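You operate a simulated robot arm through the tools that you are given. There is no shell and no other tool. Be economical: measure what you need, move in short steps, check, and stop when the job is done.

Carry out the task below with a simulated robot arm. There is one attempt and no reset: what you move stays moved.

## Task
Set the list's limits, then run the green carton from the drawer table.
Fine: low and high dial as the product list says; start it from the blue square and leave it in its lane; the blue clipboard, the other carton, the other dials and the keys stay; Stop is free to press.

The check looks at the end state, three seconds after you hand in, the way a careful person would. Anything else that was tipped, shoved, dropped, spilled or broken makes it a failure.

## Robot
A 6-joint arm with a fingered hand, fixed in place. Base frame: the origin is at the foot of the arm, x ahead of it, y to its left, z up; the work surface is at about z = 84. Units: cm, degrees, N and s.
With the tool pointing down near the work surface it reaches from about 16 to 86 cm from the base axis. Its first joint turns from -166.0 to 166.0 degrees. Payload 5 kg.
The TCP is the grasp point between the finger pads, 3.6 cm short of the fingertips. In the tool frame z runs along the fingers and y along their closing line. The gripper opens to 12 cm. The gripper's body begins 4.2 cm behind the TCP. The gripper is a hand of 4 fingers: y runs from the thumb to the fingers, the wrist lies at [-1.9, -12.3, -21.1] in the tool frame, and closing takes about 1.5 s.
Orientation is that of the tool frame in the base frame, as a unit quaternion [w, x, y, z]. With the fingers straight down and the wrist toward the robot, the tool's x, y and z point along [0, 1, 0], [1, 0, 0] and [0, 0, -1] of the base frame.

## Interface
- The arm moves only by the tool nudge_tool. Its argument "increments" is a list of rows, each a list of 6 numbers: the turn, a rotation vector about the base's x, y, z in rad, then the shift along the base's x, y, z in cm. In form: [[ax, ay, az, dx, dy, dz], ...]. A call has 1 to 10 rows; each row is the pose to reach, as a shift and turn from the pose commanded when the call began. "fingers" is the opening, from 0 (shut) to 1 (fully open), set as the call begins (left out, the last holds). A row lasts 0.2 s, in which the tool goes at most 5 cm and 8.6 degrees; a call with a longer step from one row to the next is refused whole, and so is a gripper value outside its range. A pose out of reach is approached as far as the arm can. The call stops where the force on the tool passes 40 N (or 10 N more than at its start, if that is more) or the arm is blocked; 0.2 s more then pass. The fingers move at their own pace (about 4.5 cm/s each) and stop on an object; they squeeze with about 27 N. The grip force told is the motor's: it shows also when the fingers shut on nothing. Time passes only in rows, and 0.2 s behind the last, so rows that repeat a pose let the fingers close. The reply holds the time, the measured pose of the TCP, the force on the tool along the base axes, the opening and the grip force, in the units named above and with some noise, with the torque about the TCP (base axes, N m) and any sound that the robot's microphone picked up.
- Cameras (640 x 400 px; columns grow to the right, rows downward): "scene" is fixed at [4.97, -65.02, 138.85]; the picture's right is [0.70, -0.71, 0.00], its down [-0.39, -0.39, -0.83] and it looks along [0.59, 0.59, -0.55] (base axes); focal length 280 px, centre (320, 200). "wrist" rides on the gripper at [7.3, -10.1, -14.2] in the tool frame; the picture's right is [-0.79, 0.29, -0.54], its down [-0.56, -0.70, 0.44] and it looks along [-0.25, 0.65, 0.71] (tool axes); focal length 280 px, centre (320, 200). There is no depth. A picture from a camera that has moved, and an enlarged one, comes with that camera's place and axes in the base frame and with its lens.
- get_image(camera): a new picture of that camera. It takes no simulated time.
- lift_body(by): slides the trunk up (or, below 0, down) by that many cm; the arm rides with it, the base frame stays. It gives what a move gives, with no picture.
- finger_targets(index, middle, ring, thumb_bend, thumb_turn): sets how far each is bent, from 0 (flat) to 1 (curled in); at 0.3 the hand is open as for a grip, at 0.7 the pads meet at the TCP. One left out holds its place. A second passes; each finger stops where it meets its share of the squeeze, and holds until it gets a number again. A gripper value or a shape takes the hand back. It gives what a move gives, with no picture; readings hold the bend of each and the force on the fingers (four entries, about 0 where the hand has none), thumb and palm. thumb_turn goes from beside the hand (0) to across from the fingers (1), as for a grip.
- set_grasp(shape): the hand has 4 fingers and takes this shape, open, in about a second: jaw (thumb against the fingers, like two jaws); tri (thumb and two fingers); tip (a fingertip pinch); poke (one finger out to press); point (the index stretched); flat (the hand flat); cup (the hand cupped); fist (a fist). The gripper value then closes the fingers along that shape, each until it touches; the sizes above hold for jaw. It gives what a move gives, with no picture.
- close_up(camera, box): a new picture of the part [left, top, right, bottom] of that camera's present view, enlarged. It takes no simulated time.
- job_done(): hands the job in; it is judged then, once.

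Go step by step. Nothing tells you positions but the pictures and the camera data: compare them with the known pose of the tool, close in by small moves and look again before you grip or let go. The budget is 120 turns and 68 pictures, counting those below and the enlarged ones. Unless the task says otherwise, let go and move clear before handing in, and close with one line.

The tools are called after "Emit:" as name(argument=value, ...) on one line, values as JSON. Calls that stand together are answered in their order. nudge_tool: Moves the arm, as the interface text tells. Its arguments: {"type":"object","properties":{"increments":{"type":"array","items":{"type":"array","items":{"type":"number"}}},"fingers":{"type":"number"}},"required":["increments"]} The other tools are called the same way: lift_body (by) slides the trunk up or down; set_grasp (shape) gives the hand a shape; finger_targets (index, middle, ring, thumb_bend, thumb_turn) moves the fingers one by one; get_image (camera) takes a picture; close_up (camera, box) takes an enlarged picture of a part of a camera's view; job_done () hands the job in.

At the start:

```text
t: 0.0
tool_pos: [68.57, -20.08, 115.53]
ee_rot: [0.001, 0.707, 0.707, 0.0]
ft_force: [-0.4, 0.0, 0.4]
ft_torque: [0.0, -0.01, -0.02]
grip_width: 11.94
grasp_force: 0.1
shape: jaw
bend: [0.3, 0.3, 0.3, 0.3, 0.98]
finger forces: [0.0, 0.0, 0.0, 0.0, 0.0, 0.1]
trunk travel left (down, up): [-75.0, 9.0]
```

scene: 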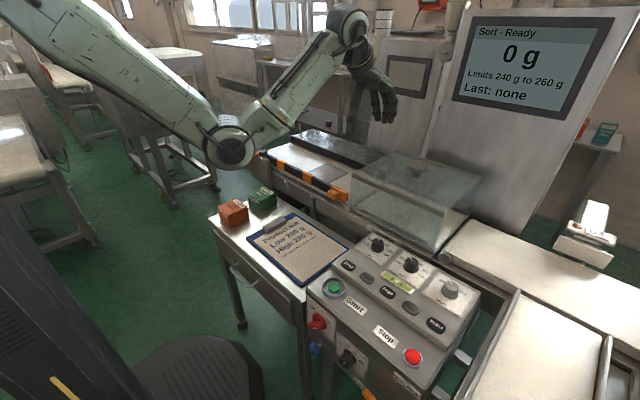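
wrist: 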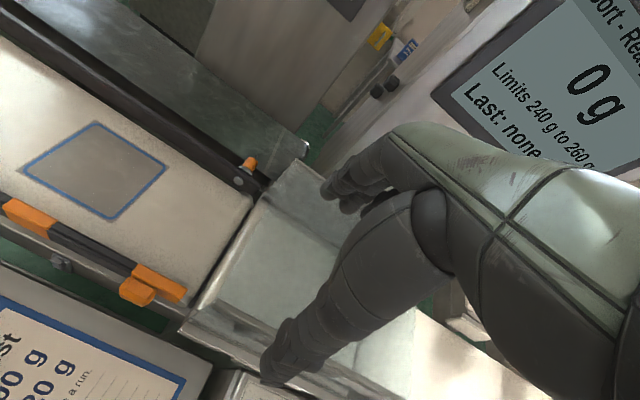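

I see a checkweigher with a control panel, a clipboard with a product list, two cartons on the drawer table and a blue square on the infeed. I'll read the list and the panel first.

Emit:
close_up(camera="scene", box=[210, 180, 370, 280])

Emit:
close_up(camera="scene", box=[300, 220, 492, 340])

Emit:
close_up(camera="scene", box=[290, 280, 482, 400])

```text
4.00 times, centred on (290, 230) of scene
camera zoom: at [4.97, -65.02, 138.85], right [0.7, -0.71, 0.0], down [-0.39, -0.39, -0.83], along [0.59, 0.59, -0.55], focal length 1119 px, centre (440, 80)
```

zoom: 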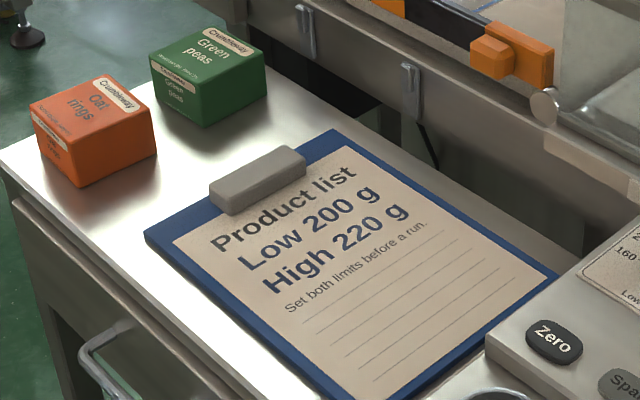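

```text
3.33 times, centred on (396, 280) of scene
camera zoom: at [4.97, -65.02, 138.85], right [0.7, -0.71, 0.0], down [-0.39, -0.39, -0.83], along [0.59, 0.59, -0.55], focal length 932 px, centre (67, -67)
```

zoom: 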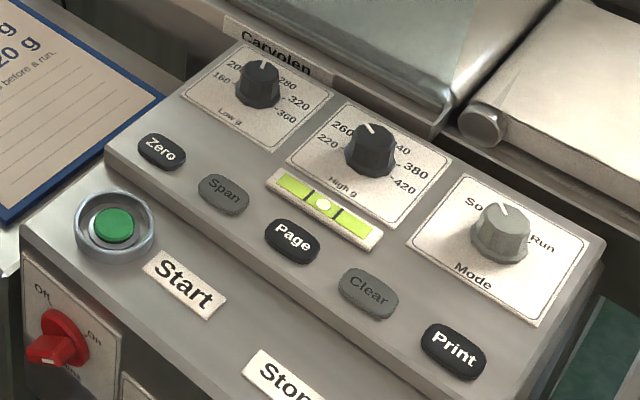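

```text
3.33 times, centred on (386, 340) of scene
camera zoom: at [4.97, -65.02, 138.85], right [0.7, -0.71, 0.0], down [-0.39, -0.39, -0.83], along [0.59, 0.59, -0.55], focal length 932 px, centre (100, -267)
```

zoom: 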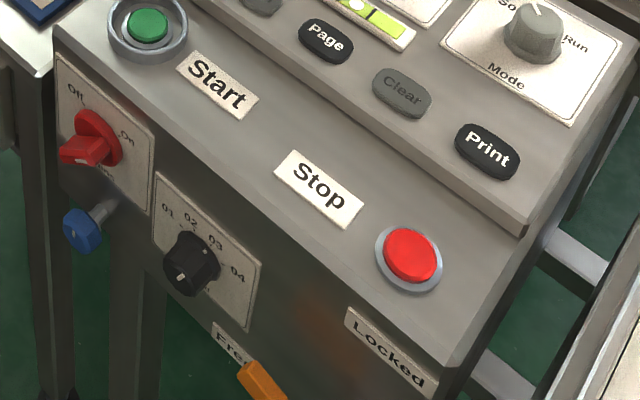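

The list says Low 200 and High 220; the display shows 240 and 260. The low knob is near (52,-38), the high knob near (51,-48) and the green carton near (48,5.5). I'll bring the wrist camera over the panel.

Emit:
nudge_tool(increments=[[0, 0, 0, -3.3, -2.9, 0], [0, 0, 0, -6.6, -5.8, 0], [0, 0, 0, -9.9, -8.6, -1], [0, 0, 0, -13.2, -11.5, -2], [0, 0, 0, -16.5, -14.4, -3], [0, 0, 0, -19.8, -17.2, -4], [0, 0, 0, -23.1, -20, -5], [0, 0, 0, -26.5, -23, -6]])

Emit:
get_image(camera="wrist")

Emit:
get_image(camera="scene")

```text
t: 1.8
tool_pos: [41.96, -43.39, 109.55]
ee_rot: [-0.001, 0.706, 0.708, 0.001]
ft_force: [0.1, -0.6, -0.9]
ft_torque: [0.03, 0.0, -0.01]
grip_width: 11.96
grasp_force: 0.0
shape: jaw
bend: [0.3, 0.3, 0.3, 0.3, 0.98]
finger forces: [0.1, 0.1, 0.0, 0.1, 0.0, 0.0]
trunk travel left (down, up): [-75.0, 9.0]
```

```text
62 pictures are left
camera wrist: at [31.74, -36.3, 123.83], right [0.29, -0.79, 0.54], down [-0.7, -0.56, -0.44], along [0.65, -0.25, -0.71], focal length 280 px, centre (320, 200)
```

wrist: 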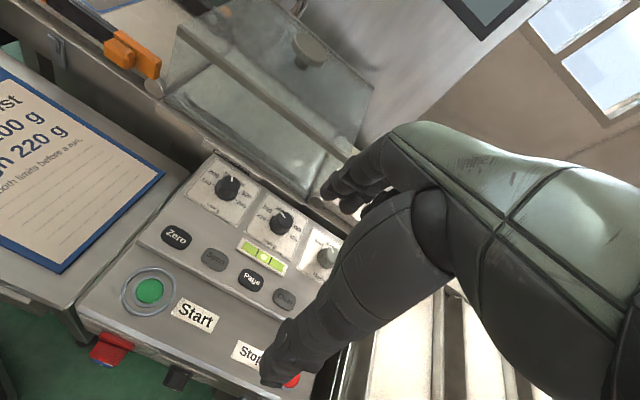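

```text
61 pictures are left
```

scene: 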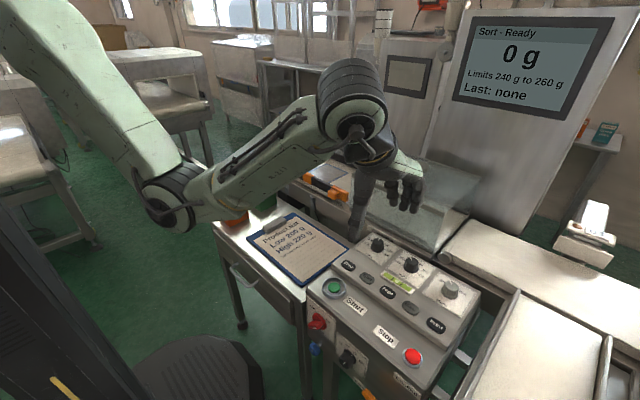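

The wrist view shows all three dials well. I'll enlarge it to triangulate the knobs and Start.

Emit:
close_up(camera="wrist", box=[184, 150, 344, 250])

Emit:
close_up(camera="scene", box=[360, 230, 424, 270])

```text
4.00 times, centred on (264, 200) of wrist
camera zoom: at [31.74, -36.3, 123.83], right [0.29, -0.79, 0.54], down [-0.7, -0.56, -0.44], along [0.65, -0.25, -0.71], focal length 1122 px, centre (544, 200)
```

zoom: 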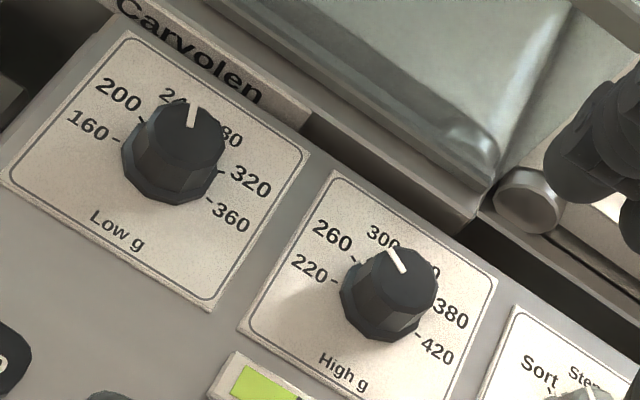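

```text
10.00 times, centred on (392, 250) of scene
camera zoom: at [4.97, -65.02, 138.85], right [0.7, -0.71, 0.0], down [-0.39, -0.39, -0.83], along [0.59, 0.59, -0.55], focal length 2797 px, centre (-400, -300)
```

zoom: 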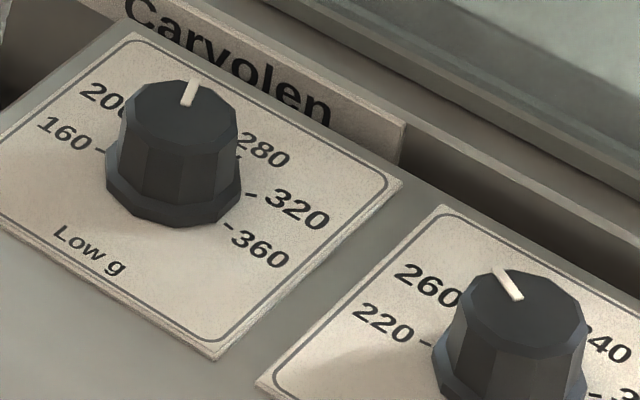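

Triangulated: the low knob top is at about (58.6,-34.7,85.9) and the high one at about (59.1,-45.1,84.8). Axes are vertical and dial steps about 36°, so both need one step counterclockwise. I'll try the tip shape and look at the hand.

Emit:
set_grasp(shape="tip")

Emit:
get_image(camera="wrist")

Emit:
close_up(camera="scene", box=[300, 80, 492, 200])

```text
t: 2.7
tool_pos: [42.02, -43.3, 109.68]
ee_rot: [-0.001, 0.708, 0.707, 0.0]
ft_force: [-0.1, 0.2, -0.1]
ft_torque: [-0.01, 0.02, -0.02]
grip_width: 11.99
grasp_force: 0.1
shape: tip
bend: [0.3, 0.98, 0.99, 0.3, 0.98]
finger forces: [0.0, 0.0, 0.1, 0.0, 0.1, 0.0]
trunk travel left (down, up): [-75.0, 9.0]
```

```text
58 pictures are left
camera wrist: at [31.91, -36.14, 123.87], right [0.29, -0.79, 0.54], down [-0.7, -0.56, -0.44], along [0.65, -0.25, -0.71], focal length 280 px, centre (320, 200)
```

wrist: 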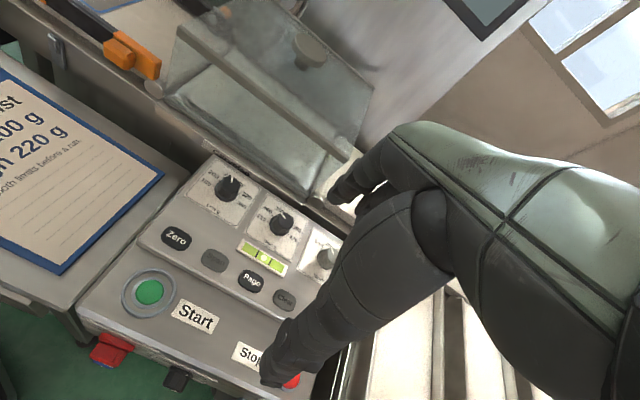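

```text
3.33 times, centred on (396, 140) of scene
camera zoom: at [4.97, -65.02, 138.85], right [0.7, -0.71, 0.0], down [-0.39, -0.39, -0.83], along [0.59, 0.59, -0.55], focal length 932 px, centre (67, 400)
```

zoom: 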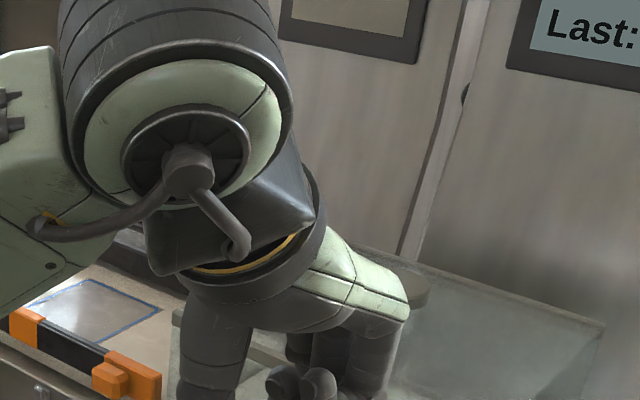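

Index and thumb form the pinch. I'll half close it and move above the low knob.

Emit:
nudge_tool(increments=[[0, 0, 0, 3.3, 1.7, 0], [0, 0, 0, 6.6, 3.4, -2], [0, 0, 0, 9.9, 5.1, -5], [0, 0, 0, 13.2, 6.8, -8], [0, 0, 0, 16.6, 8.5, -11], [0, 0, 0, 16.6, 8.5, -14], [0, 0, 0, 16.6, 8.5, -14]], fingers=0.5)

Emit:
get_image(camera="wrist")

Emit:
close_up(camera="scene", box=[300, 140, 492, 260])

```text
t: 4.3
tool_pos: [58.51, -34.55, 95.44]
ee_rot: [-0.001, 0.708, 0.707, 0.001]
ft_force: [-0.5, 0.1, 0.9]
ft_torque: [0.02, -0.03, 0.03]
grip_width: 6.03
grasp_force: 0.1
shape: tip
bend: [0.73, 0.98, 0.99, 0.69, 1.0]
finger forces: [0.0, 0.1, 0.0, 0.0, 0.0, 0.0]
trunk travel left (down, up): [-75.0, 9.0]
```

```text
56 pictures are left
camera wrist: at [48.36, -27.39, 109.66], right [0.29, -0.79, 0.54], down [-0.7, -0.56, -0.44], along [0.65, -0.25, -0.71], focal length 280 px, centre (320, 200)
```

wrist: 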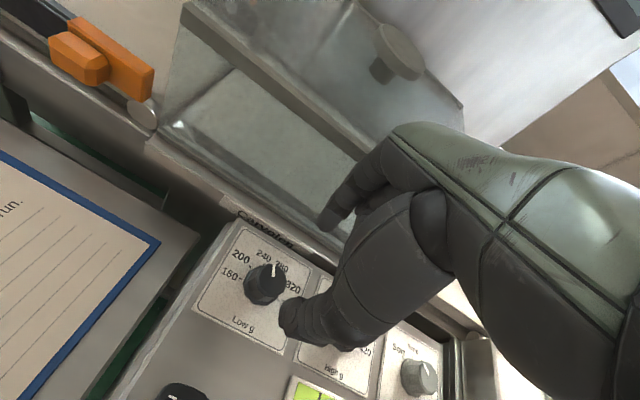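

```text
3.33 times, centred on (396, 200) of scene
camera zoom: at [4.97, -65.02, 138.85], right [0.7, -0.71, 0.0], down [-0.39, -0.39, -0.83], along [0.59, 0.59, -0.55], focal length 932 px, centre (67, 200)
```

zoom: 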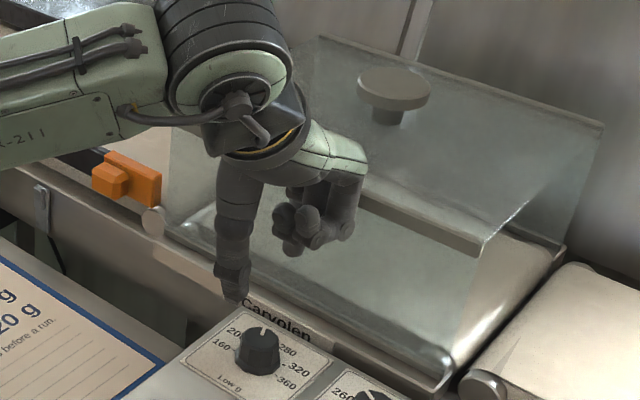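

The hand is above the low knob with the pinch partly closed. I'll enlarge the wrist view to refine the alignment and see the pinch gap.

Emit:
close_up(camera="wrist", box=[208, 180, 400, 300])

Emit:
close_up(camera="scene", box=[350, 180, 430, 260])

```text
3.33 times, centred on (304, 240) of wrist
camera zoom: at [48.36, -27.39, 109.66], right [0.29, -0.79, 0.54], down [-0.7, -0.56, -0.44], along [0.65, -0.25, -0.71], focal length 935 px, centre (373, 67)
```

zoom: 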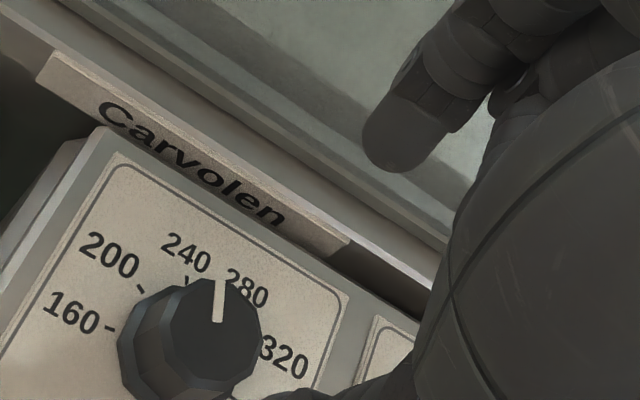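

```text
5.00 times, centred on (390, 220) of scene
camera zoom: at [4.97, -65.02, 138.85], right [0.7, -0.71, 0.0], down [-0.39, -0.39, -0.83], along [0.59, 0.59, -0.55], focal length 1399 px, centre (-30, 100)
```

zoom: 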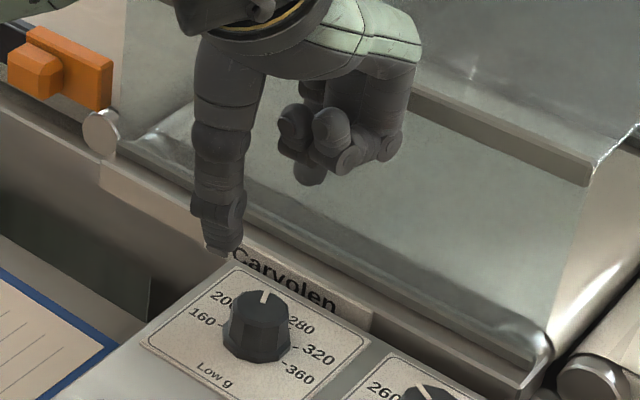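

The knob position is confirmed at (58.6,-34.5). With this yaw the index knuckle would hit the weigh tunnel's front wall (x≈65, z 86–98), so I'll raise the hand and yaw it about -108°. That puts the fingers on the -y side.

Emit:
nudge_tool(increments=[[0, 0, 0, 0, 0, 4], [0, 0, -0.14, 0, 0, 8], [0, 0, -0.28, 0, 0, 8], [0, 0, -0.42, 0, 0, 8], [0, 0, -0.56, 0, 0, 8], [0, 0, -0.7, 0, 0, 8], [0, 0, -0.84, 0, 0, 8], [0, 0, -0.98, 0, 0, 8], [0, 0, -1.12, 0, 0, 8], [0, 0, -1.26, 0, 0, 8]])

Emit:
nudge_tool(increments=[[0, 0, -0.14, 0, 0, 0], [0, 0, -0.28, 0, 0, 0], [0, 0, -0.42, 0, 0, 0], [0, 0, -0.56, 0, 0, 0], [0, 0, -0.66, 0, 0, 0]])

Emit:
get_image(camera="wrist")

Emit:
get_image(camera="scene")

```text
t: 6.5
tool_pos: [58.7, -34.68, 103.69]
ee_rot: [0.0, 0.988, 0.153, 0.0]
ft_force: [-0.1, -0.9, -0.6]
ft_torque: [-0.04, 0.0, -0.01]
grip_width: 6.01
grasp_force: 0.0
shape: tip
bend: [0.73, 0.98, 0.99, 0.69, 1.0]
finger forces: [0.0, 0.1, 0.0, 0.0, 0.1, 0.0]
trunk travel left (down, up): [-75.0, 9.0]
```

```text
t: 7.7
tool_pos: [58.79, -34.44, 103.61]
ee_rot: [0.001, 0.985, -0.175, 0.0]
ft_force: [-0.2, -0.5, 0.5]
ft_torque: [0.02, 0.02, -0.02]
grip_width: 6.04
grasp_force: 0.1
shape: tip
bend: [0.73, 0.98, 0.99, 0.69, 1.0]
finger forces: [0.1, 0.1, 0.0, 0.0, 0.1, 0.0]
trunk travel left (down, up): [-75.0, 9.0]
```

```text
52 pictures are left
camera wrist: at [68.95, -27.64, 117.8], right [-0.84, 0.0, 0.54], down [-0.28, 0.85, -0.44], along [-0.46, -0.53, -0.71], focal length 280 px, centre (320, 200)
```

wrist: 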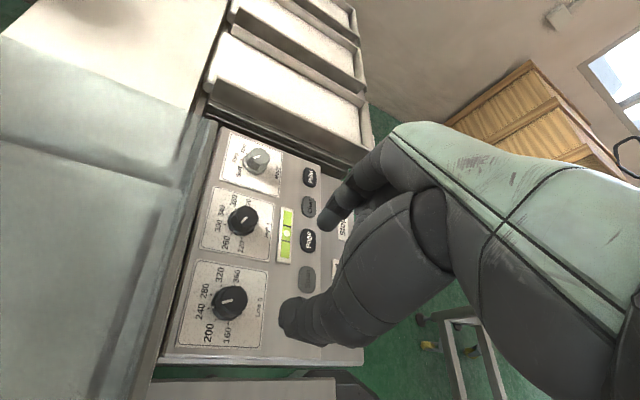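

```text
51 pictures are left
```

scene: 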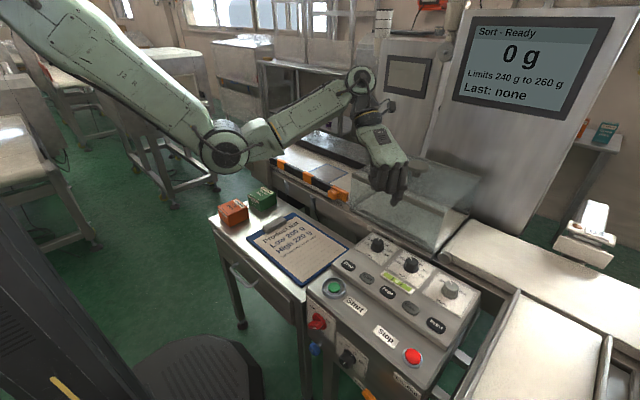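

The yaw is fine at about -110°. I'll descend to z≈94 and refine the knob position from there.

Emit:
nudge_tool(increments=[[0, 0, 0, 0.2, 0, -3], [0, 0, 0, 0.4, 0, -6], [0, 0, 0, 0.5, 0, -9], [0, 0, 0, 0.5, 0, -10], [0, 0, 0, 0.5, 0, -10]])

Emit:
get_image(camera="wrist")

Emit:
close_up(camera="scene", box=[340, 180, 436, 260])

```text
t: 8.9
tool_pos: [59.16, -34.67, 93.72]
ee_rot: [0.0, 0.985, -0.174, 0.0]
ft_force: [-0.7, -0.6, 0.5]
ft_torque: [0.0, 0.0, -0.04]
grip_width: 6.04
grasp_force: 0.0
shape: tip
bend: [0.73, 0.98, 0.99, 0.69, 1.0]
finger forces: [0.0, 0.0, 0.0, 0.0, 0.0, 0.1]
trunk travel left (down, up): [-75.0, 9.0]
```

```text
50 pictures are left
camera wrist: at [69.45, -27.67, 107.88], right [-0.84, 0.0, 0.54], down [-0.29, 0.85, -0.44], along [-0.46, -0.53, -0.71], focal length 280 px, centre (320, 200)
```

wrist: 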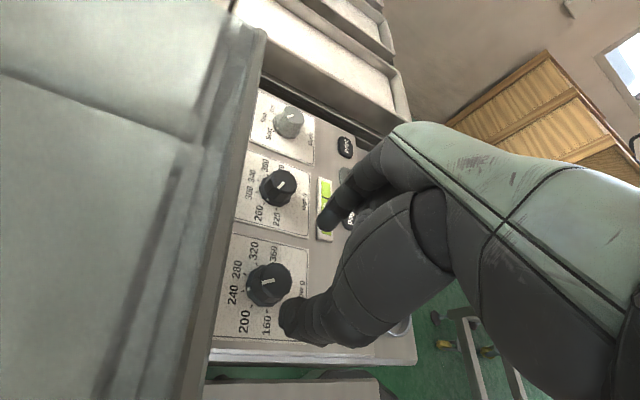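

```text
5.00 times, centred on (388, 220) of scene
camera zoom: at [4.97, -65.02, 138.85], right [0.7, -0.71, 0.0], down [-0.39, -0.39, -0.83], along [0.59, 0.59, -0.55], focal length 1399 px, centre (-20, 100)
```

zoom: 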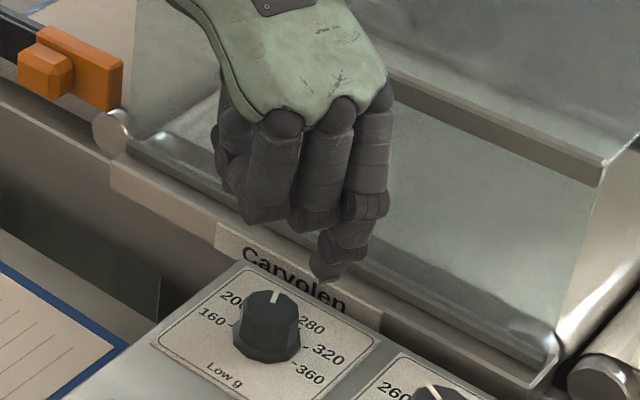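

The hand is aligned, and the knob centre comes out near (59.5,-34.5) with its top at about 84.8. I'll shift slightly, descend to z≈85.8 and check.

Emit:
nudge_tool(increments=[[0, 0, 0, 0.3, 0.1, -3], [0, 0, 0, 0.3, 0.1, -5], [0, 0, 0, 0.3, 0.1, -6.5], [0, 0, 0, 0.3, 0.1, -7.8], [0, 0, 0, 0.3, 0.1, -7.8]])

Emit:
get_image(camera="wrist")

Emit:
close_up(camera="scene", box=[340, 200, 436, 280])

```text
t: 10.1
tool_pos: [59.44, -34.36, 85.71]
ee_rot: [0.0, 0.985, -0.174, 0.0]
ft_force: [0.1, -0.1, 0.8]
ft_torque: [-0.09, -0.01, -0.03]
grip_width: 6.04
grasp_force: 0.0
shape: tip
bend: [0.73, 0.98, 0.99, 0.69, 1.0]
finger forces: [1.1, 0.0, 0.1, 0.1, 0.0, 0.0]
trunk travel left (down, up): [-75.0, 9.0]
```

```text
48 pictures are left
camera wrist: at [69.67, -27.55, 99.98], right [-0.84, 0.0, 0.54], down [-0.29, 0.85, -0.44], along [-0.46, -0.53, -0.71], focal length 280 px, centre (320, 200)
```

wrist: 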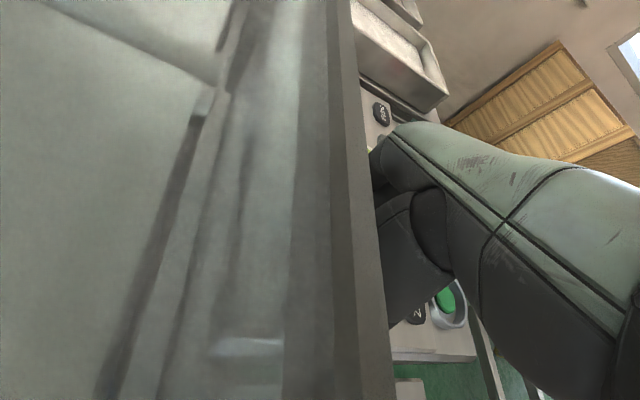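

```text
5.00 times, centred on (388, 240) of scene
camera zoom: at [4.97, -65.02, 138.85], right [0.7, -0.71, 0.0], down [-0.39, -0.39, -0.83], along [0.59, 0.59, -0.55], focal length 1399 px, centre (-20, 0)
```

zoom: 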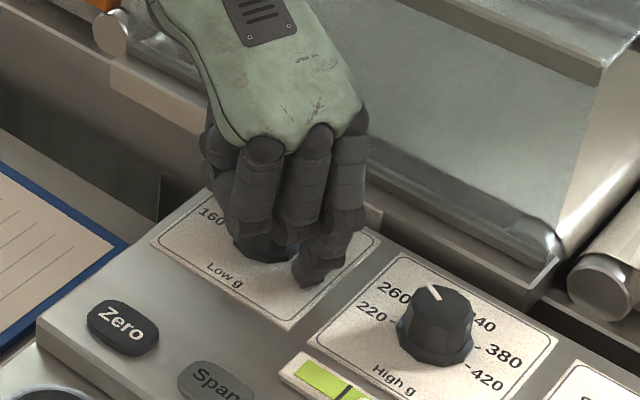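

The fingers straddle the low knob, with the index lightly touching. I'll raise 0.4 cm and close on it.

Emit:
nudge_tool(increments=[[0, 0, 0, 0, 0, 0.4], [0, 0, 0, 0, 0, 0.4], [0, 0, 0, 0, 0, 0.4], [0, 0, 0, 0, 0, 0.4], [0, 0, 0, 0, 0, 0.4], [0, 0, 0, 0, 0, 0.4], [0, 0, 0, 0, 0, 0.4]], fingers=0.1)

Emit:
get_image(camera="scene")

Emit:
close_up(camera="scene", box=[340, 200, 436, 280])

```text
t: 11.7
tool_pos: [59.44, -34.52, 86.2]
ee_rot: [0.001, 0.985, -0.174, 0.0]
ft_force: [-1.6, -4.0, -2.9]
ft_torque: [-0.1, 0.04, -0.02]
grip_width: 3.26
grasp_force: 26.7
shape: tip
bend: [0.73, 1.0, 1.0, 0.74, 1.0]
finger forces: [26.3, 0.0, 0.0, 0.0, 22.7, 0.1]
trunk travel left (down, up): [-75.0, 9.0]
```

```text
46 pictures are left
```

scene: 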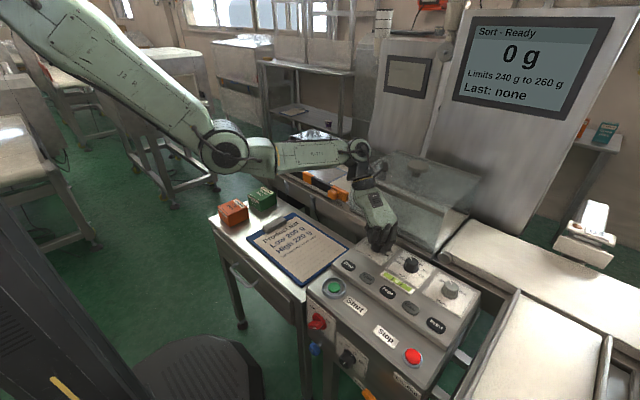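

```text
5.00 times, centred on (388, 240) of scene
camera zoom: at [4.97, -65.02, 138.85], right [0.7, -0.71, 0.0], down [-0.39, -0.39, -0.83], along [0.59, 0.59, -0.55], focal length 1399 px, centre (-20, 0)
```

zoom: 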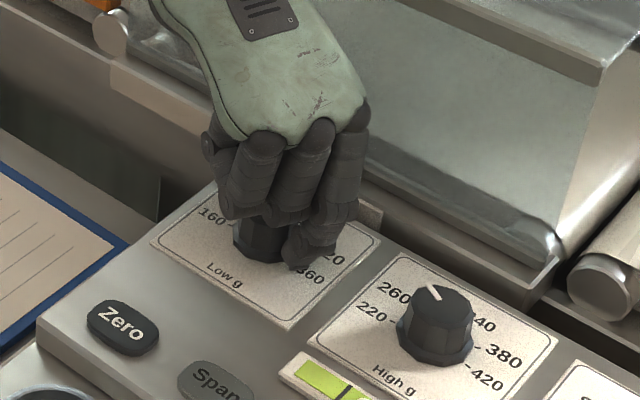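

The pinch holds the knob at 3.26 cm wide with about 25 N on each side. I'll turn it 36° counterclockwise and read the display.

Emit:
nudge_tool(increments=[[0, 0, 0.1257, 0, 0, 0], [0, 0, 0.2513, 0, 0, 0], [0, 0, 0.377, 0, 0, 0], [0, 0, 0.5027, 0, 0, 0], [0, 0, 0.6283, 0, 0, 0], [0, 0, 0.6283, 0, 0, 0]])

Emit:
close_up(camera="scene", box=[340, 0, 640, 280])

```text
t: 13.1
tool_pos: [59.4, -34.45, 86.18]
ee_rot: [-0.001, 0.99, 0.139, -0.001]
ft_force: [-7.8, 0.7, -9.4]
ft_torque: [0.0, 0.16, -0.02]
grip_width: 3.18
grasp_force: 27.1
shape: tip
bend: [0.73, 1.0, 1.0, 0.74, 1.0]
finger forces: [22.4, 0.0, 0.1, 0.0, 26.7, 0.0]
trunk travel left (down, up): [-75.0, 9.0]
```

```text
1.43 times, centred on (490, 140) of scene
camera zoom: at [4.97, -65.02, 138.85], right [0.7, -0.71, 0.0], down [-0.39, -0.39, -0.83], along [0.59, 0.59, -0.55], focal length 400 px, centre (77, 286)
```

zoom: 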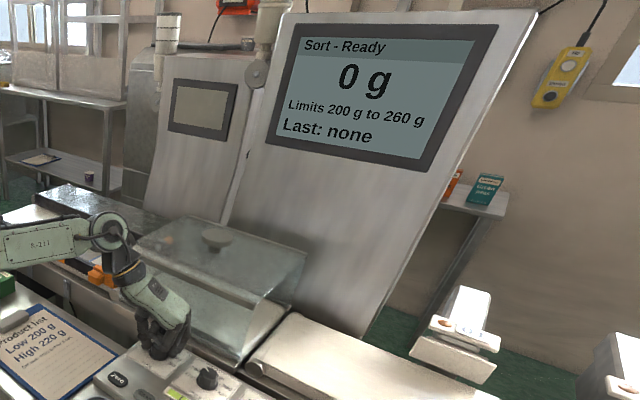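

The display now reads 200 g for Low. I'll release, lift straight up, yaw back and move over the high knob at (59.3,-45).

Emit:
nudge_tool(increments=[[0, 0, 0, 0, 0, 0], [0, 0, 0, 0, 0, 0], [0, 0, 0, 0, 0, 0], [0, 0, 0, 0, 0, 0], [0, 0, 0, 0, 0, 0], [0, 0, 0, 0, 0, 4], [0, 0, 0, 0, 0, 8]], fingers=0.5)

Emit:
nudge_tool(increments=[[0, 0, -0.1257, 0, -2, 0], [0, 0, -0.2513, 0, -4, 0], [0, 0, -0.377, 0, -6, 0], [0, 0, -0.5027, 0, -8, 0], [0, 0, -0.6283, -0.1, -10.5, 0], [0, 0, -0.6283, -0.1, -10.5, 0]])

Emit:
get_image(camera="wrist")

Emit:
close_up(camera="scene", box=[340, 180, 468, 280])

```text
t: 14.7
tool_pos: [59.88, -34.15, 94.09]
ee_rot: [0.0, 0.99, 0.138, 0.0]
ft_force: [0.9, 0.0, -0.4]
ft_torque: [-0.01, 0.0, 0.01]
grip_width: 5.95
grasp_force: 0.2
shape: tip
bend: [0.73, 0.98, 0.99, 0.7, 1.0]
finger forces: [0.0, 0.0, 0.1, 0.0, 0.1, 0.1]
trunk travel left (down, up): [-75.0, 9.0]
```

```text
t: 16.1
tool_pos: [59.63, -44.88, 94.3]
ee_rot: [0.0, 0.985, -0.175, 0.001]
ft_force: [-0.1, 0.2, 0.9]
ft_torque: [-0.04, -0.01, -0.02]
grip_width: 5.99
grasp_force: 0.0
shape: tip
bend: [0.73, 0.98, 0.99, 0.7, 1.0]
finger forces: [0.0, 0.1, 0.0, 0.0, 0.0, 0.1]
trunk travel left (down, up): [-75.0, 9.0]
```

```text
43 pictures are left
camera wrist: at [69.86, -38.01, 108.42], right [-0.84, 0.0, 0.54], down [-0.28, 0.85, -0.44], along [-0.46, -0.53, -0.71], focal length 280 px, centre (320, 200)
```

wrist: 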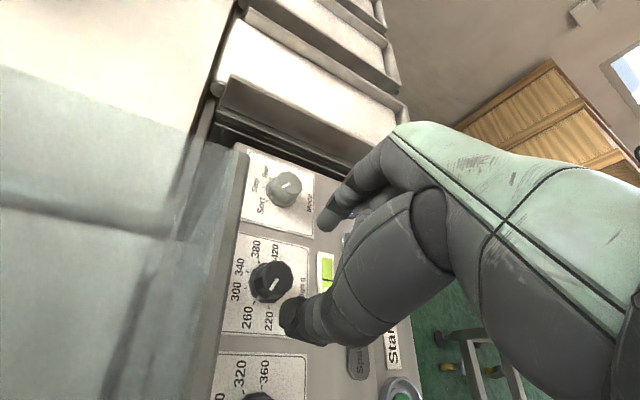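

```text
4.00 times, centred on (404, 230) of scene
camera zoom: at [4.97, -65.02, 138.85], right [0.7, -0.71, 0.0], down [-0.39, -0.39, -0.83], along [0.59, 0.59, -0.55], focal length 1119 px, centre (-16, 80)
```

zoom: 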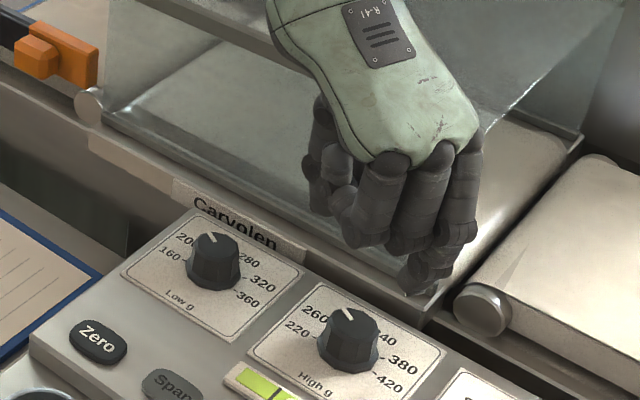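

The high knob is centred nearly the same way as the low one was. I'll descend with a small correction and close.

Emit:
nudge_tool(increments=[[0, 0, 0, -0.2, -0.2, -3], [0, 0, 0, -0.2, -0.2, -5], [0, 0, 0, -0.2, -0.2, -6.5], [0, 0, 0, -0.2, -0.2, -8], [0, 0, 0, -0.2, -0.2, -8]])

Emit:
nudge_tool(increments=[[0, 0, 0, 0, 0, 0], [0, 0, 0, 0, 0, 0], [0, 0, 0, 0, 0, 0], [0, 0, 0, 0, 0, 0], [0, 0, 0, 0, 0, 0], [0, 0, 0, 0, 0, 0], [0, 0, 0, 0, 0, 0]], fingers=0.1)

Emit:
close_up(camera="scene", box=[360, 200, 488, 300])

```text
t: 17.3
tool_pos: [59.23, -45.08, 86.21]
ee_rot: [0.0, 0.985, -0.173, 0.0]
ft_force: [-0.4, 0.0, -0.4]
ft_torque: [-0.02, 0.0, 0.0]
grip_width: 5.95
grasp_force: 0.0
shape: tip
bend: [0.73, 0.98, 0.99, 0.7, 1.0]
finger forces: [0.1, 0.0, 0.1, 0.0, 0.1, 0.0]
trunk travel left (down, up): [-75.0, 9.0]
```

```text
t: 18.9
tool_pos: [59.15, -45.11, 86.25]
ee_rot: [0.0, 0.985, -0.175, 0.0]
ft_force: [-1.7, -4.5, -1.0]
ft_torque: [-0.17, 0.1, -0.02]
grip_width: 3.35
grasp_force: 27.0
shape: tip
bend: [0.73, 1.0, 1.0, 0.75, 1.0]
finger forces: [27.5, 0.0, 0.0, 0.0, 22.3, 0.0]
trunk travel left (down, up): [-75.0, 9.0]
```

```text
4.00 times, centred on (424, 250) of scene
camera zoom: at [4.97, -65.02, 138.85], right [0.7, -0.71, 0.0], down [-0.39, -0.39, -0.83], along [0.59, 0.59, -0.55], focal length 1119 px, centre (-96, 0)
```

zoom: 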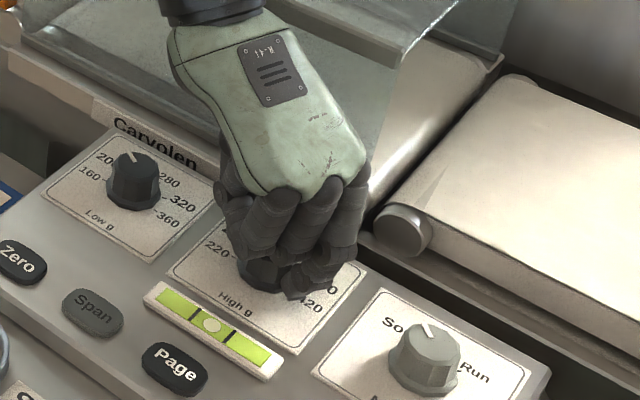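

The high knob is gripped at 3.35 cm wide. I'll turn it 36° counterclockwise.

Emit:
nudge_tool(increments=[[0, 0, 0.1257, 0, 0, 0], [0, 0, 0.2513, 0, 0, 0], [0, 0, 0.377, 0, 0, 0], [0, 0, 0.5027, 0, 0, 0], [0, 0, 0.6283, 0, 0, 0], [0, 0, 0.6283, 0, 0, 0]])

Emit:
close_up(camera="scene", box=[440, 10, 632, 130])

```text
t: 20.3
tool_pos: [59.22, -45.23, 86.15]
ee_rot: [0.0, 0.99, 0.139, 0.0]
ft_force: [-4.3, -0.8, 3.4]
ft_torque: [-0.15, 0.09, 0.01]
grip_width: 3.31
grasp_force: 27.0
shape: tip
bend: [0.73, 1.0, 1.0, 0.75, 1.0]
finger forces: [26.5, 0.0, 0.1, 0.0, 26.9, 0.1]
trunk travel left (down, up): [-75.0, 9.0]
```

```text
3.33 times, centred on (536, 70) of scene
camera zoom: at [4.97, -65.02, 138.85], right [0.7, -0.71, 0.0], down [-0.39, -0.39, -0.83], along [0.59, 0.59, -0.55], focal length 932 px, centre (-400, 633)
```

zoom: 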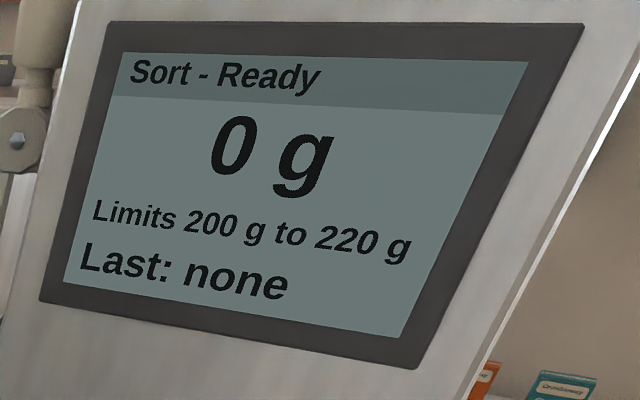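

Both limits are set at 200 to 220 g. I'll release and lift, then switch to jaw and head for the green carton.

Emit:
nudge_tool(increments=[[0, 0, 0, 0, 0, 0], [0, 0, 0, 0, 0, 0], [0, 0, 0, 0, 0, 0], [0, 0, 0, 0, 0, 0], [0, 0, 0, 0, 0, 0], [0, 0, 0, 0, 0, 4], [0, 0, 0, 0, 0, 9], [0, 0, 0, 0, 0, 14], [0, 0, 0, 0, 0, 18], [0, 0, 0, 0, 0, 20]], fingers=0.5)

Emit:
nudge_tool(increments=[[0, 0, -0.03, -1.5, 4.5, 0], [0, 0, -0.06, -3, 9, 0], [0, 0, -0.09, -4.5, 13.5, 0], [0, 0, -0.12, -6, 18, 0], [0, 0, -0.15, -7.5, 22.5, 0], [0, 0, -0.18, -9, 27, 0], [0, 0, -0.21, -10.5, 31.5, 0], [0, 0, -0.24, -11, 36, 0], [0, 0, -0.27, -11.5, 40.5, 0], [0, 0, -0.285, -11.5, 44, 0]])

Emit:
set_grasp(shape="jaw")

Emit:
get_image(camera="scene")

Emit:
get_image(camera="wrist")

```text
t: 22.5
tool_pos: [59.25, -44.98, 106.28]
ee_rot: [0.0, 0.99, 0.14, 0.0]
ft_force: [-0.5, 0.1, -1.0]
ft_torque: [-0.01, -0.02, -0.02]
grip_width: 5.96
grasp_force: 0.0
shape: tip
bend: [0.73, 0.98, 0.99, 0.7, 1.0]
finger forces: [0.0, 0.1, 0.1, 0.2, 0.0, 0.0]
trunk travel left (down, up): [-75.0, 9.0]
```

```text
t: 24.7
tool_pos: [50.06, -6.95, 98.19]
ee_rot: [0.003, 1.0, 0.003, 0.007]
ft_force: [-0.2, 1.3, -0.8]
ft_torque: [-0.01, 0.0, -0.02]
grip_width: 6.0
grasp_force: 0.1
shape: tip
bend: [0.73, 0.98, 0.99, 0.7, 1.0]
finger forces: [0.0, 0.0, 0.1, 0.1, 0.0, 0.1]
out of reach, approached as far as the arm can: row 7, 8, 9, 10
trunk travel left (down, up): [-75.0, 9.0]
```

```text
t: 25.6
tool_pos: [50.08, -7.06, 98.21]
ee_rot: [0.002, 1.0, 0.002, 0.007]
ft_force: [0.2, 0.6, -0.4]
ft_torque: [0.0, -0.01, 0.03]
grip_width: 11.99
grasp_force: 0.2
shape: jaw
bend: [0.3, 0.3, 0.3, 0.3, 0.98]
finger forces: [0.0, 0.0, 0.0, 0.1, 0.1, 0.0]
trunk travel left (down, up): [-75.0, 9.0]
```

```text
39 pictures are left
```

scene: 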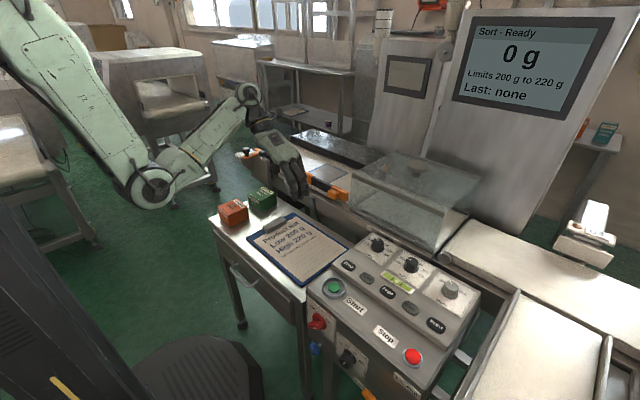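

```text
38 pictures are left
camera wrist: at [56.95, 3.11, 112.5], right [-0.8, -0.29, 0.53], down [-0.56, 0.7, -0.45], along [-0.24, -0.66, -0.72], focal length 280 px, centre (320, 200)
```

wrist: 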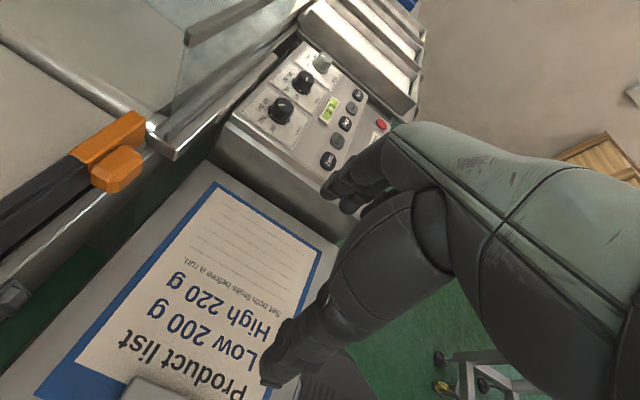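

The carton is out of reach with the wrist on the +y side. I'll raise and yaw back the other way, to +90°, so the wrist is on the -y side.

Emit:
nudge_tool(increments=[[0, 0, 0.14, 0, -3, 2], [0, 0, 0.28, 0, -6, 4], [0, 0, 0.42, 0, -8, 6], [0, 0, 0.56, 0, -8, 8], [0, 0, 0.7, 0, -8, 8], [0, 0, 0.84, 0, -8, 8], [0, 0, 0.98, 0, -8, 8], [0, 0, 1.12, 0, -8, 8], [0, 0, 1.26, 0, -8, 8], [0, 0, 1.4, 0, -8, 8]])

```text
t: 27.8
tool_pos: [50.16, -14.84, 105.9]
ee_rot: [0.0, 0.766, 0.643, -0.001]
ft_force: [0.2, -0.7, 0.4]
ft_torque: [-0.02, 0.02, 0.03]
grip_width: 12.0
grasp_force: 0.1
shape: jaw
bend: [0.3, 0.3, 0.3, 0.3, 0.98]
finger forces: [0.1, 0.0, 0.1, 0.0, 0.0, 0.0]
trunk travel left (down, up): [-75.0, 9.0]
```

The pose is recovered, with yaw at about -10°. I'll continue to +90° while moving over the carton.

Emit:
nudge_tool(increments=[[0, 0, 0.14, 0, 2, 0], [0, 0, 0.28, 0, 4, 0], [0, 0, 0.42, -0.5, 6, 0], [0, 0, 0.56, -0.5, 8, 0], [0, 0, 0.7, -1, 10, 0], [0, 0, 0.84, -1, 12, 0], [0, 0, 0.98, -1.5, 14, 0], [0, 0, 1.12, -1.5, 16, 0], [0, 0, 1.26, -2, 18, 0], [0, 0, 1.4, -2, 20, 0]])

Emit:
nudge_tool(increments=[[0, 0, 0.12, 0, 0, 0], [0, 0, 0.24, 0, 0, 0], [0, 0, 0.345, 0, 0, 0]])

Emit:
get_image(camera="wrist")

Emit:
get_image(camera="scene")

```text
t: 30.0
tool_pos: [48.57, 5.86, 105.15]
ee_rot: [0.002, 0.173, 0.985, 0.001]
ft_force: [0.1, -0.9, -0.4]
ft_torque: [-0.01, 0.03, -0.02]
grip_width: 11.99
grasp_force: 0.1
shape: jaw
bend: [0.3, 0.3, 0.3, 0.3, 0.98]
finger forces: [0.0, 0.0, 0.0, 0.0, 0.0, 0.0]
out of reach, approached as far as the arm can: row 10
trunk travel left (down, up): [-75.0, 9.0]
```

```text
t: 30.8
tool_pos: [50.36, 8.81, 100.45]
ee_rot: [0.002, 0.002, 1.0, 0.001]
ft_force: [0.3, -0.4, -0.2]
ft_torque: [0.03, -0.02, -0.01]
grip_width: 11.97
grasp_force: 0.0
shape: jaw
bend: [0.3, 0.3, 0.3, 0.3, 0.98]
finger forces: [0.1, 0.1, 0.0, 0.0, 0.1, 0.0]
out of reach, approached as far as the arm can: row 1, 2, 3
trunk travel left (down, up): [-75.0, 9.0]
```

```text
37 pictures are left
camera wrist: at [42.92, -1.45, 114.54], right [0.79, 0.28, 0.55], down [0.56, -0.7, -0.44], along [0.26, 0.65, -0.71], focal length 280 px, centre (320, 200)
```

wrist: 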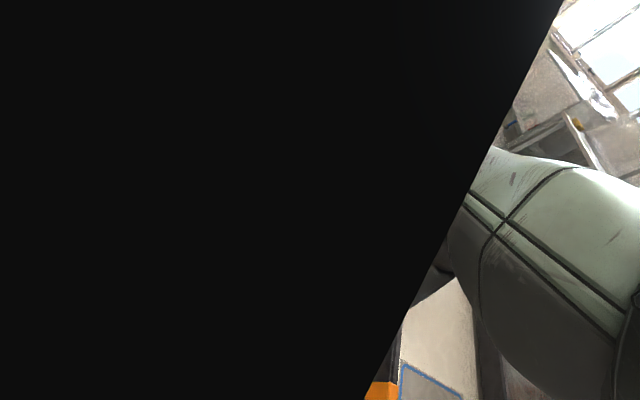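

```text
36 pictures are left
```

scene: 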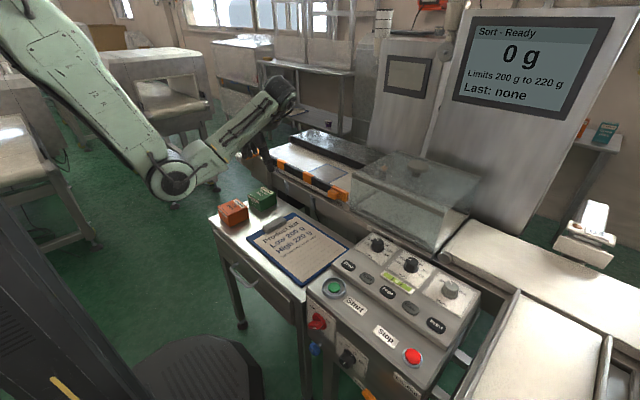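

This pose folds the arm badly and blocks the camera. I'll go back to yaw≈0, with the wrist toward the robot, and grip the carton along x.

Emit:
nudge_tool(increments=[[0, 0, -0.14, 0, -1, 1], [0, 0, -0.28, 0, -2, 2], [0, 0, -0.42, 0, -3, 3], [0, 0, -0.56, 0, -3.2, 4], [0, 0, -0.7, 0, -3.2, 5], [0, 0, -0.84, -1, -3.2, 5], [0, 0, -0.98, -1, -3.2, 5], [0, 0, -1.12, -2, -3.2, 5], [0, 0, -1.26, -2, -3.2, 5], [0, 0, -1.4, -2, -3.2, 5]])

Emit:
nudge_tool(increments=[[0, 0, -0.1, 0, 0, 0], [0, 0, -0.1, 0, 0, 0]])

Emit:
get_image(camera="wrist")

Emit:
get_image(camera="scene")

```text
t: 33.0
tool_pos: [48.31, 5.65, 105.09]
ee_rot: [-0.001, 0.646, 0.764, 0.0]
ft_force: [-0.2, -0.9, 0.0]
ft_torque: [0.03, -0.01, 0.02]
grip_width: 11.99
grasp_force: 0.0
shape: jaw
bend: [0.3, 0.3, 0.3, 0.3, 0.98]
finger forces: [0.0, 0.1, 0.1, 0.0, 0.0, 0.0]
trunk travel left (down, up): [-75.0, 9.0]
```

```text
t: 33.6
tool_pos: [48.27, 5.61, 105.19]
ee_rot: [0.0, 0.684, 0.73, 0.0]
ft_force: [-0.3, -0.8, 0.3]
ft_torque: [-0.01, -0.01, -0.02]
grip_width: 12.01
grasp_force: 0.1
shape: jaw
bend: [0.3, 0.3, 0.3, 0.3, 0.98]
finger forces: [0.0, 0.0, 0.1, 0.1, 0.0, 0.0]
trunk travel left (down, up): [-75.0, 9.0]
```

```text
35 pictures are left
camera wrist: at [37.66, 12.1, 119.42], right [0.34, -0.77, 0.54], down [-0.66, -0.61, -0.44], along [0.67, -0.21, -0.71], focal length 280 px, centre (320, 200)
```

wrist: 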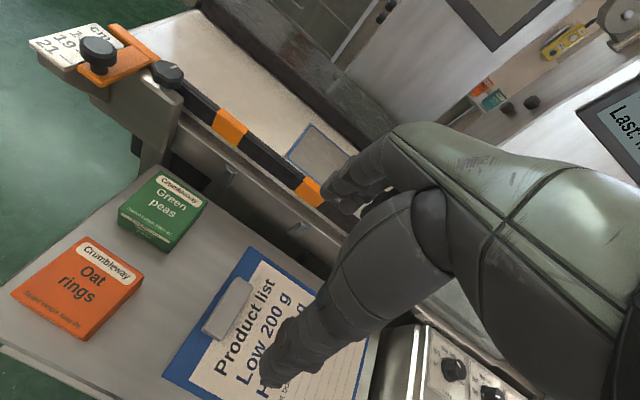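

```text
34 pictures are left
```

scene: 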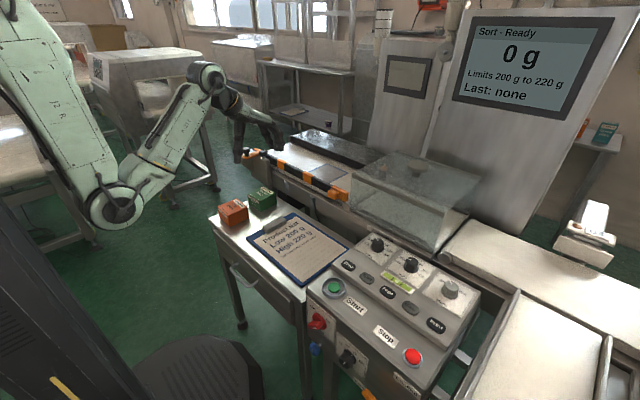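

The green carton triangulates much farther out and lower than I first took it: top centre near (56.3,19.5,78), with the table at about z=73. I'll look closely at the infeed and the carton before planning the grasp.

Emit:
close_up(camera="scene", box=[210, 110, 402, 230])

Emit:
close_up(camera="wrist", box=[0, 0, 352, 260])

```text
3.33 times, centred on (306, 170) of scene
camera zoom: at [4.97, -65.02, 138.85], right [0.7, -0.71, 0.0], down [-0.39, -0.39, -0.83], along [0.59, 0.59, -0.55], focal length 932 px, centre (367, 300)
```

zoom: 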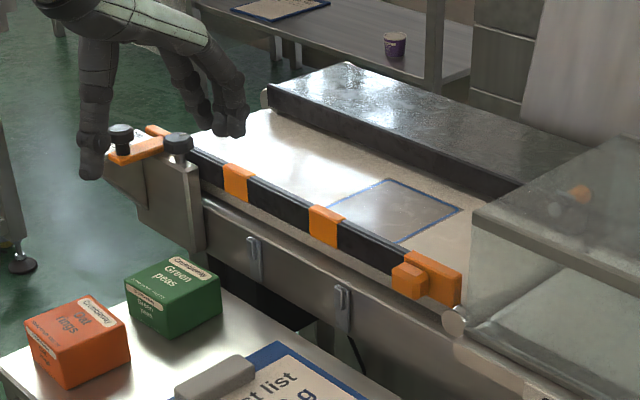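

```text
1.54 times, centred on (176, 130) of wrist
camera zoom: at [37.66, 12.1, 119.42], right [0.34, -0.77, 0.54], down [-0.66, -0.61, -0.44], along [0.67, -0.21, -0.71], focal length 431 px, centre (542, 308)
```

zoom: 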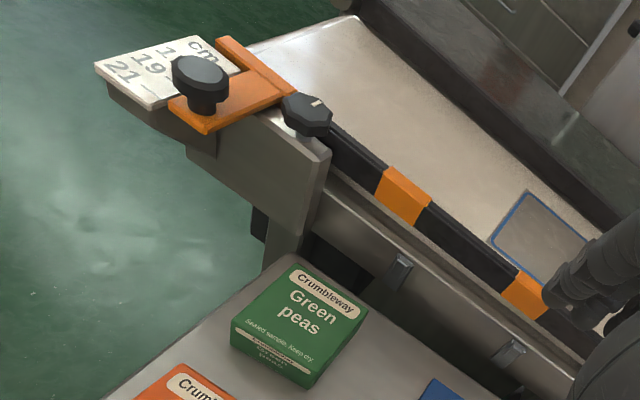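

The infeed rail is at x≈68 with its top at z≈87, and its front frame sits close behind the carton at (56.8,20.1). Gripping along y would be safer, so I'll test whether yaw≈+90° is reachable there.

Emit:
nudge_tool(increments=[[0, 0, 0, 2, 3, 0], [0, 0, 0, 4, 6, 0], [0, 0, 0.14, 6, 9, 0], [0, 0, 0.28, 8, 12, 0], [0, 0, 0.42, 8.5, 14.5, 0], [0, 0, 0.56, 8.5, 14.5, 0], [0, 0, 0.7, 8.5, 14.5, 0], [0, 0, 0.84, 8.5, 14.5, 0], [0, 0, 0.98, 8.5, 14.5, 0], [0, 0, 1.12, 8.5, 14.5, -1]])

Emit:
nudge_tool(increments=[[0, 0, 0.12, 0, 0, -1], [0, 0, 0.24, 0, 0, -2], [0, 0, 0.36, 0, 0, -3], [0, 0, 0.47, 0, 0, -4]])

Emit:
get_image(camera="wrist")

Emit:
get_image(camera="scene")

```text
t: 35.8
tool_pos: [57.03, 20.05, 104.21]
ee_rot: [0.001, 0.189, 0.982, 0.0]
ft_force: [-0.2, -0.2, 0.4]
ft_torque: [-0.01, -0.02, -0.01]
grip_width: 11.97
grasp_force: 0.1
shape: jaw
bend: [0.3, 0.3, 0.3, 0.3, 0.98]
finger forces: [0.1, 0.0, 0.0, 0.1, 0.0, 0.1]
trunk travel left (down, up): [-75.0, 9.0]
```

```text
t: 36.8
tool_pos: [56.94, 20.07, 100.13]
ee_rot: [0.0, -0.045, 0.999, 0.0]
ft_force: [1.0, 0.1, -0.1]
ft_torque: [0.01, 0.0, 0.01]
grip_width: 11.98
grasp_force: 0.1
shape: jaw
bend: [0.3, 0.3, 0.3, 0.3, 0.98]
finger forces: [0.1, 0.1, 0.0, 0.0, 0.2, 0.0]
trunk travel left (down, up): [-75.0, 9.0]
```

```text
31 pictures are left
camera wrist: at [50.58, 9.31, 114.37], right [0.76, 0.36, 0.54], down [0.62, -0.65, -0.44], along [0.19, 0.67, -0.71], focal length 280 px, centre (320, 200)
```

wrist: 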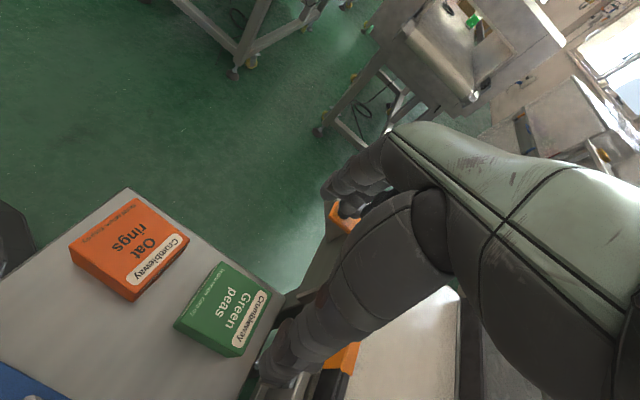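

```text
30 pictures are left
```

scene: 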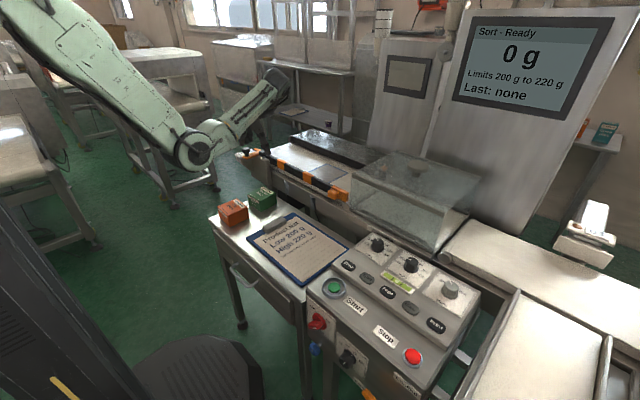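

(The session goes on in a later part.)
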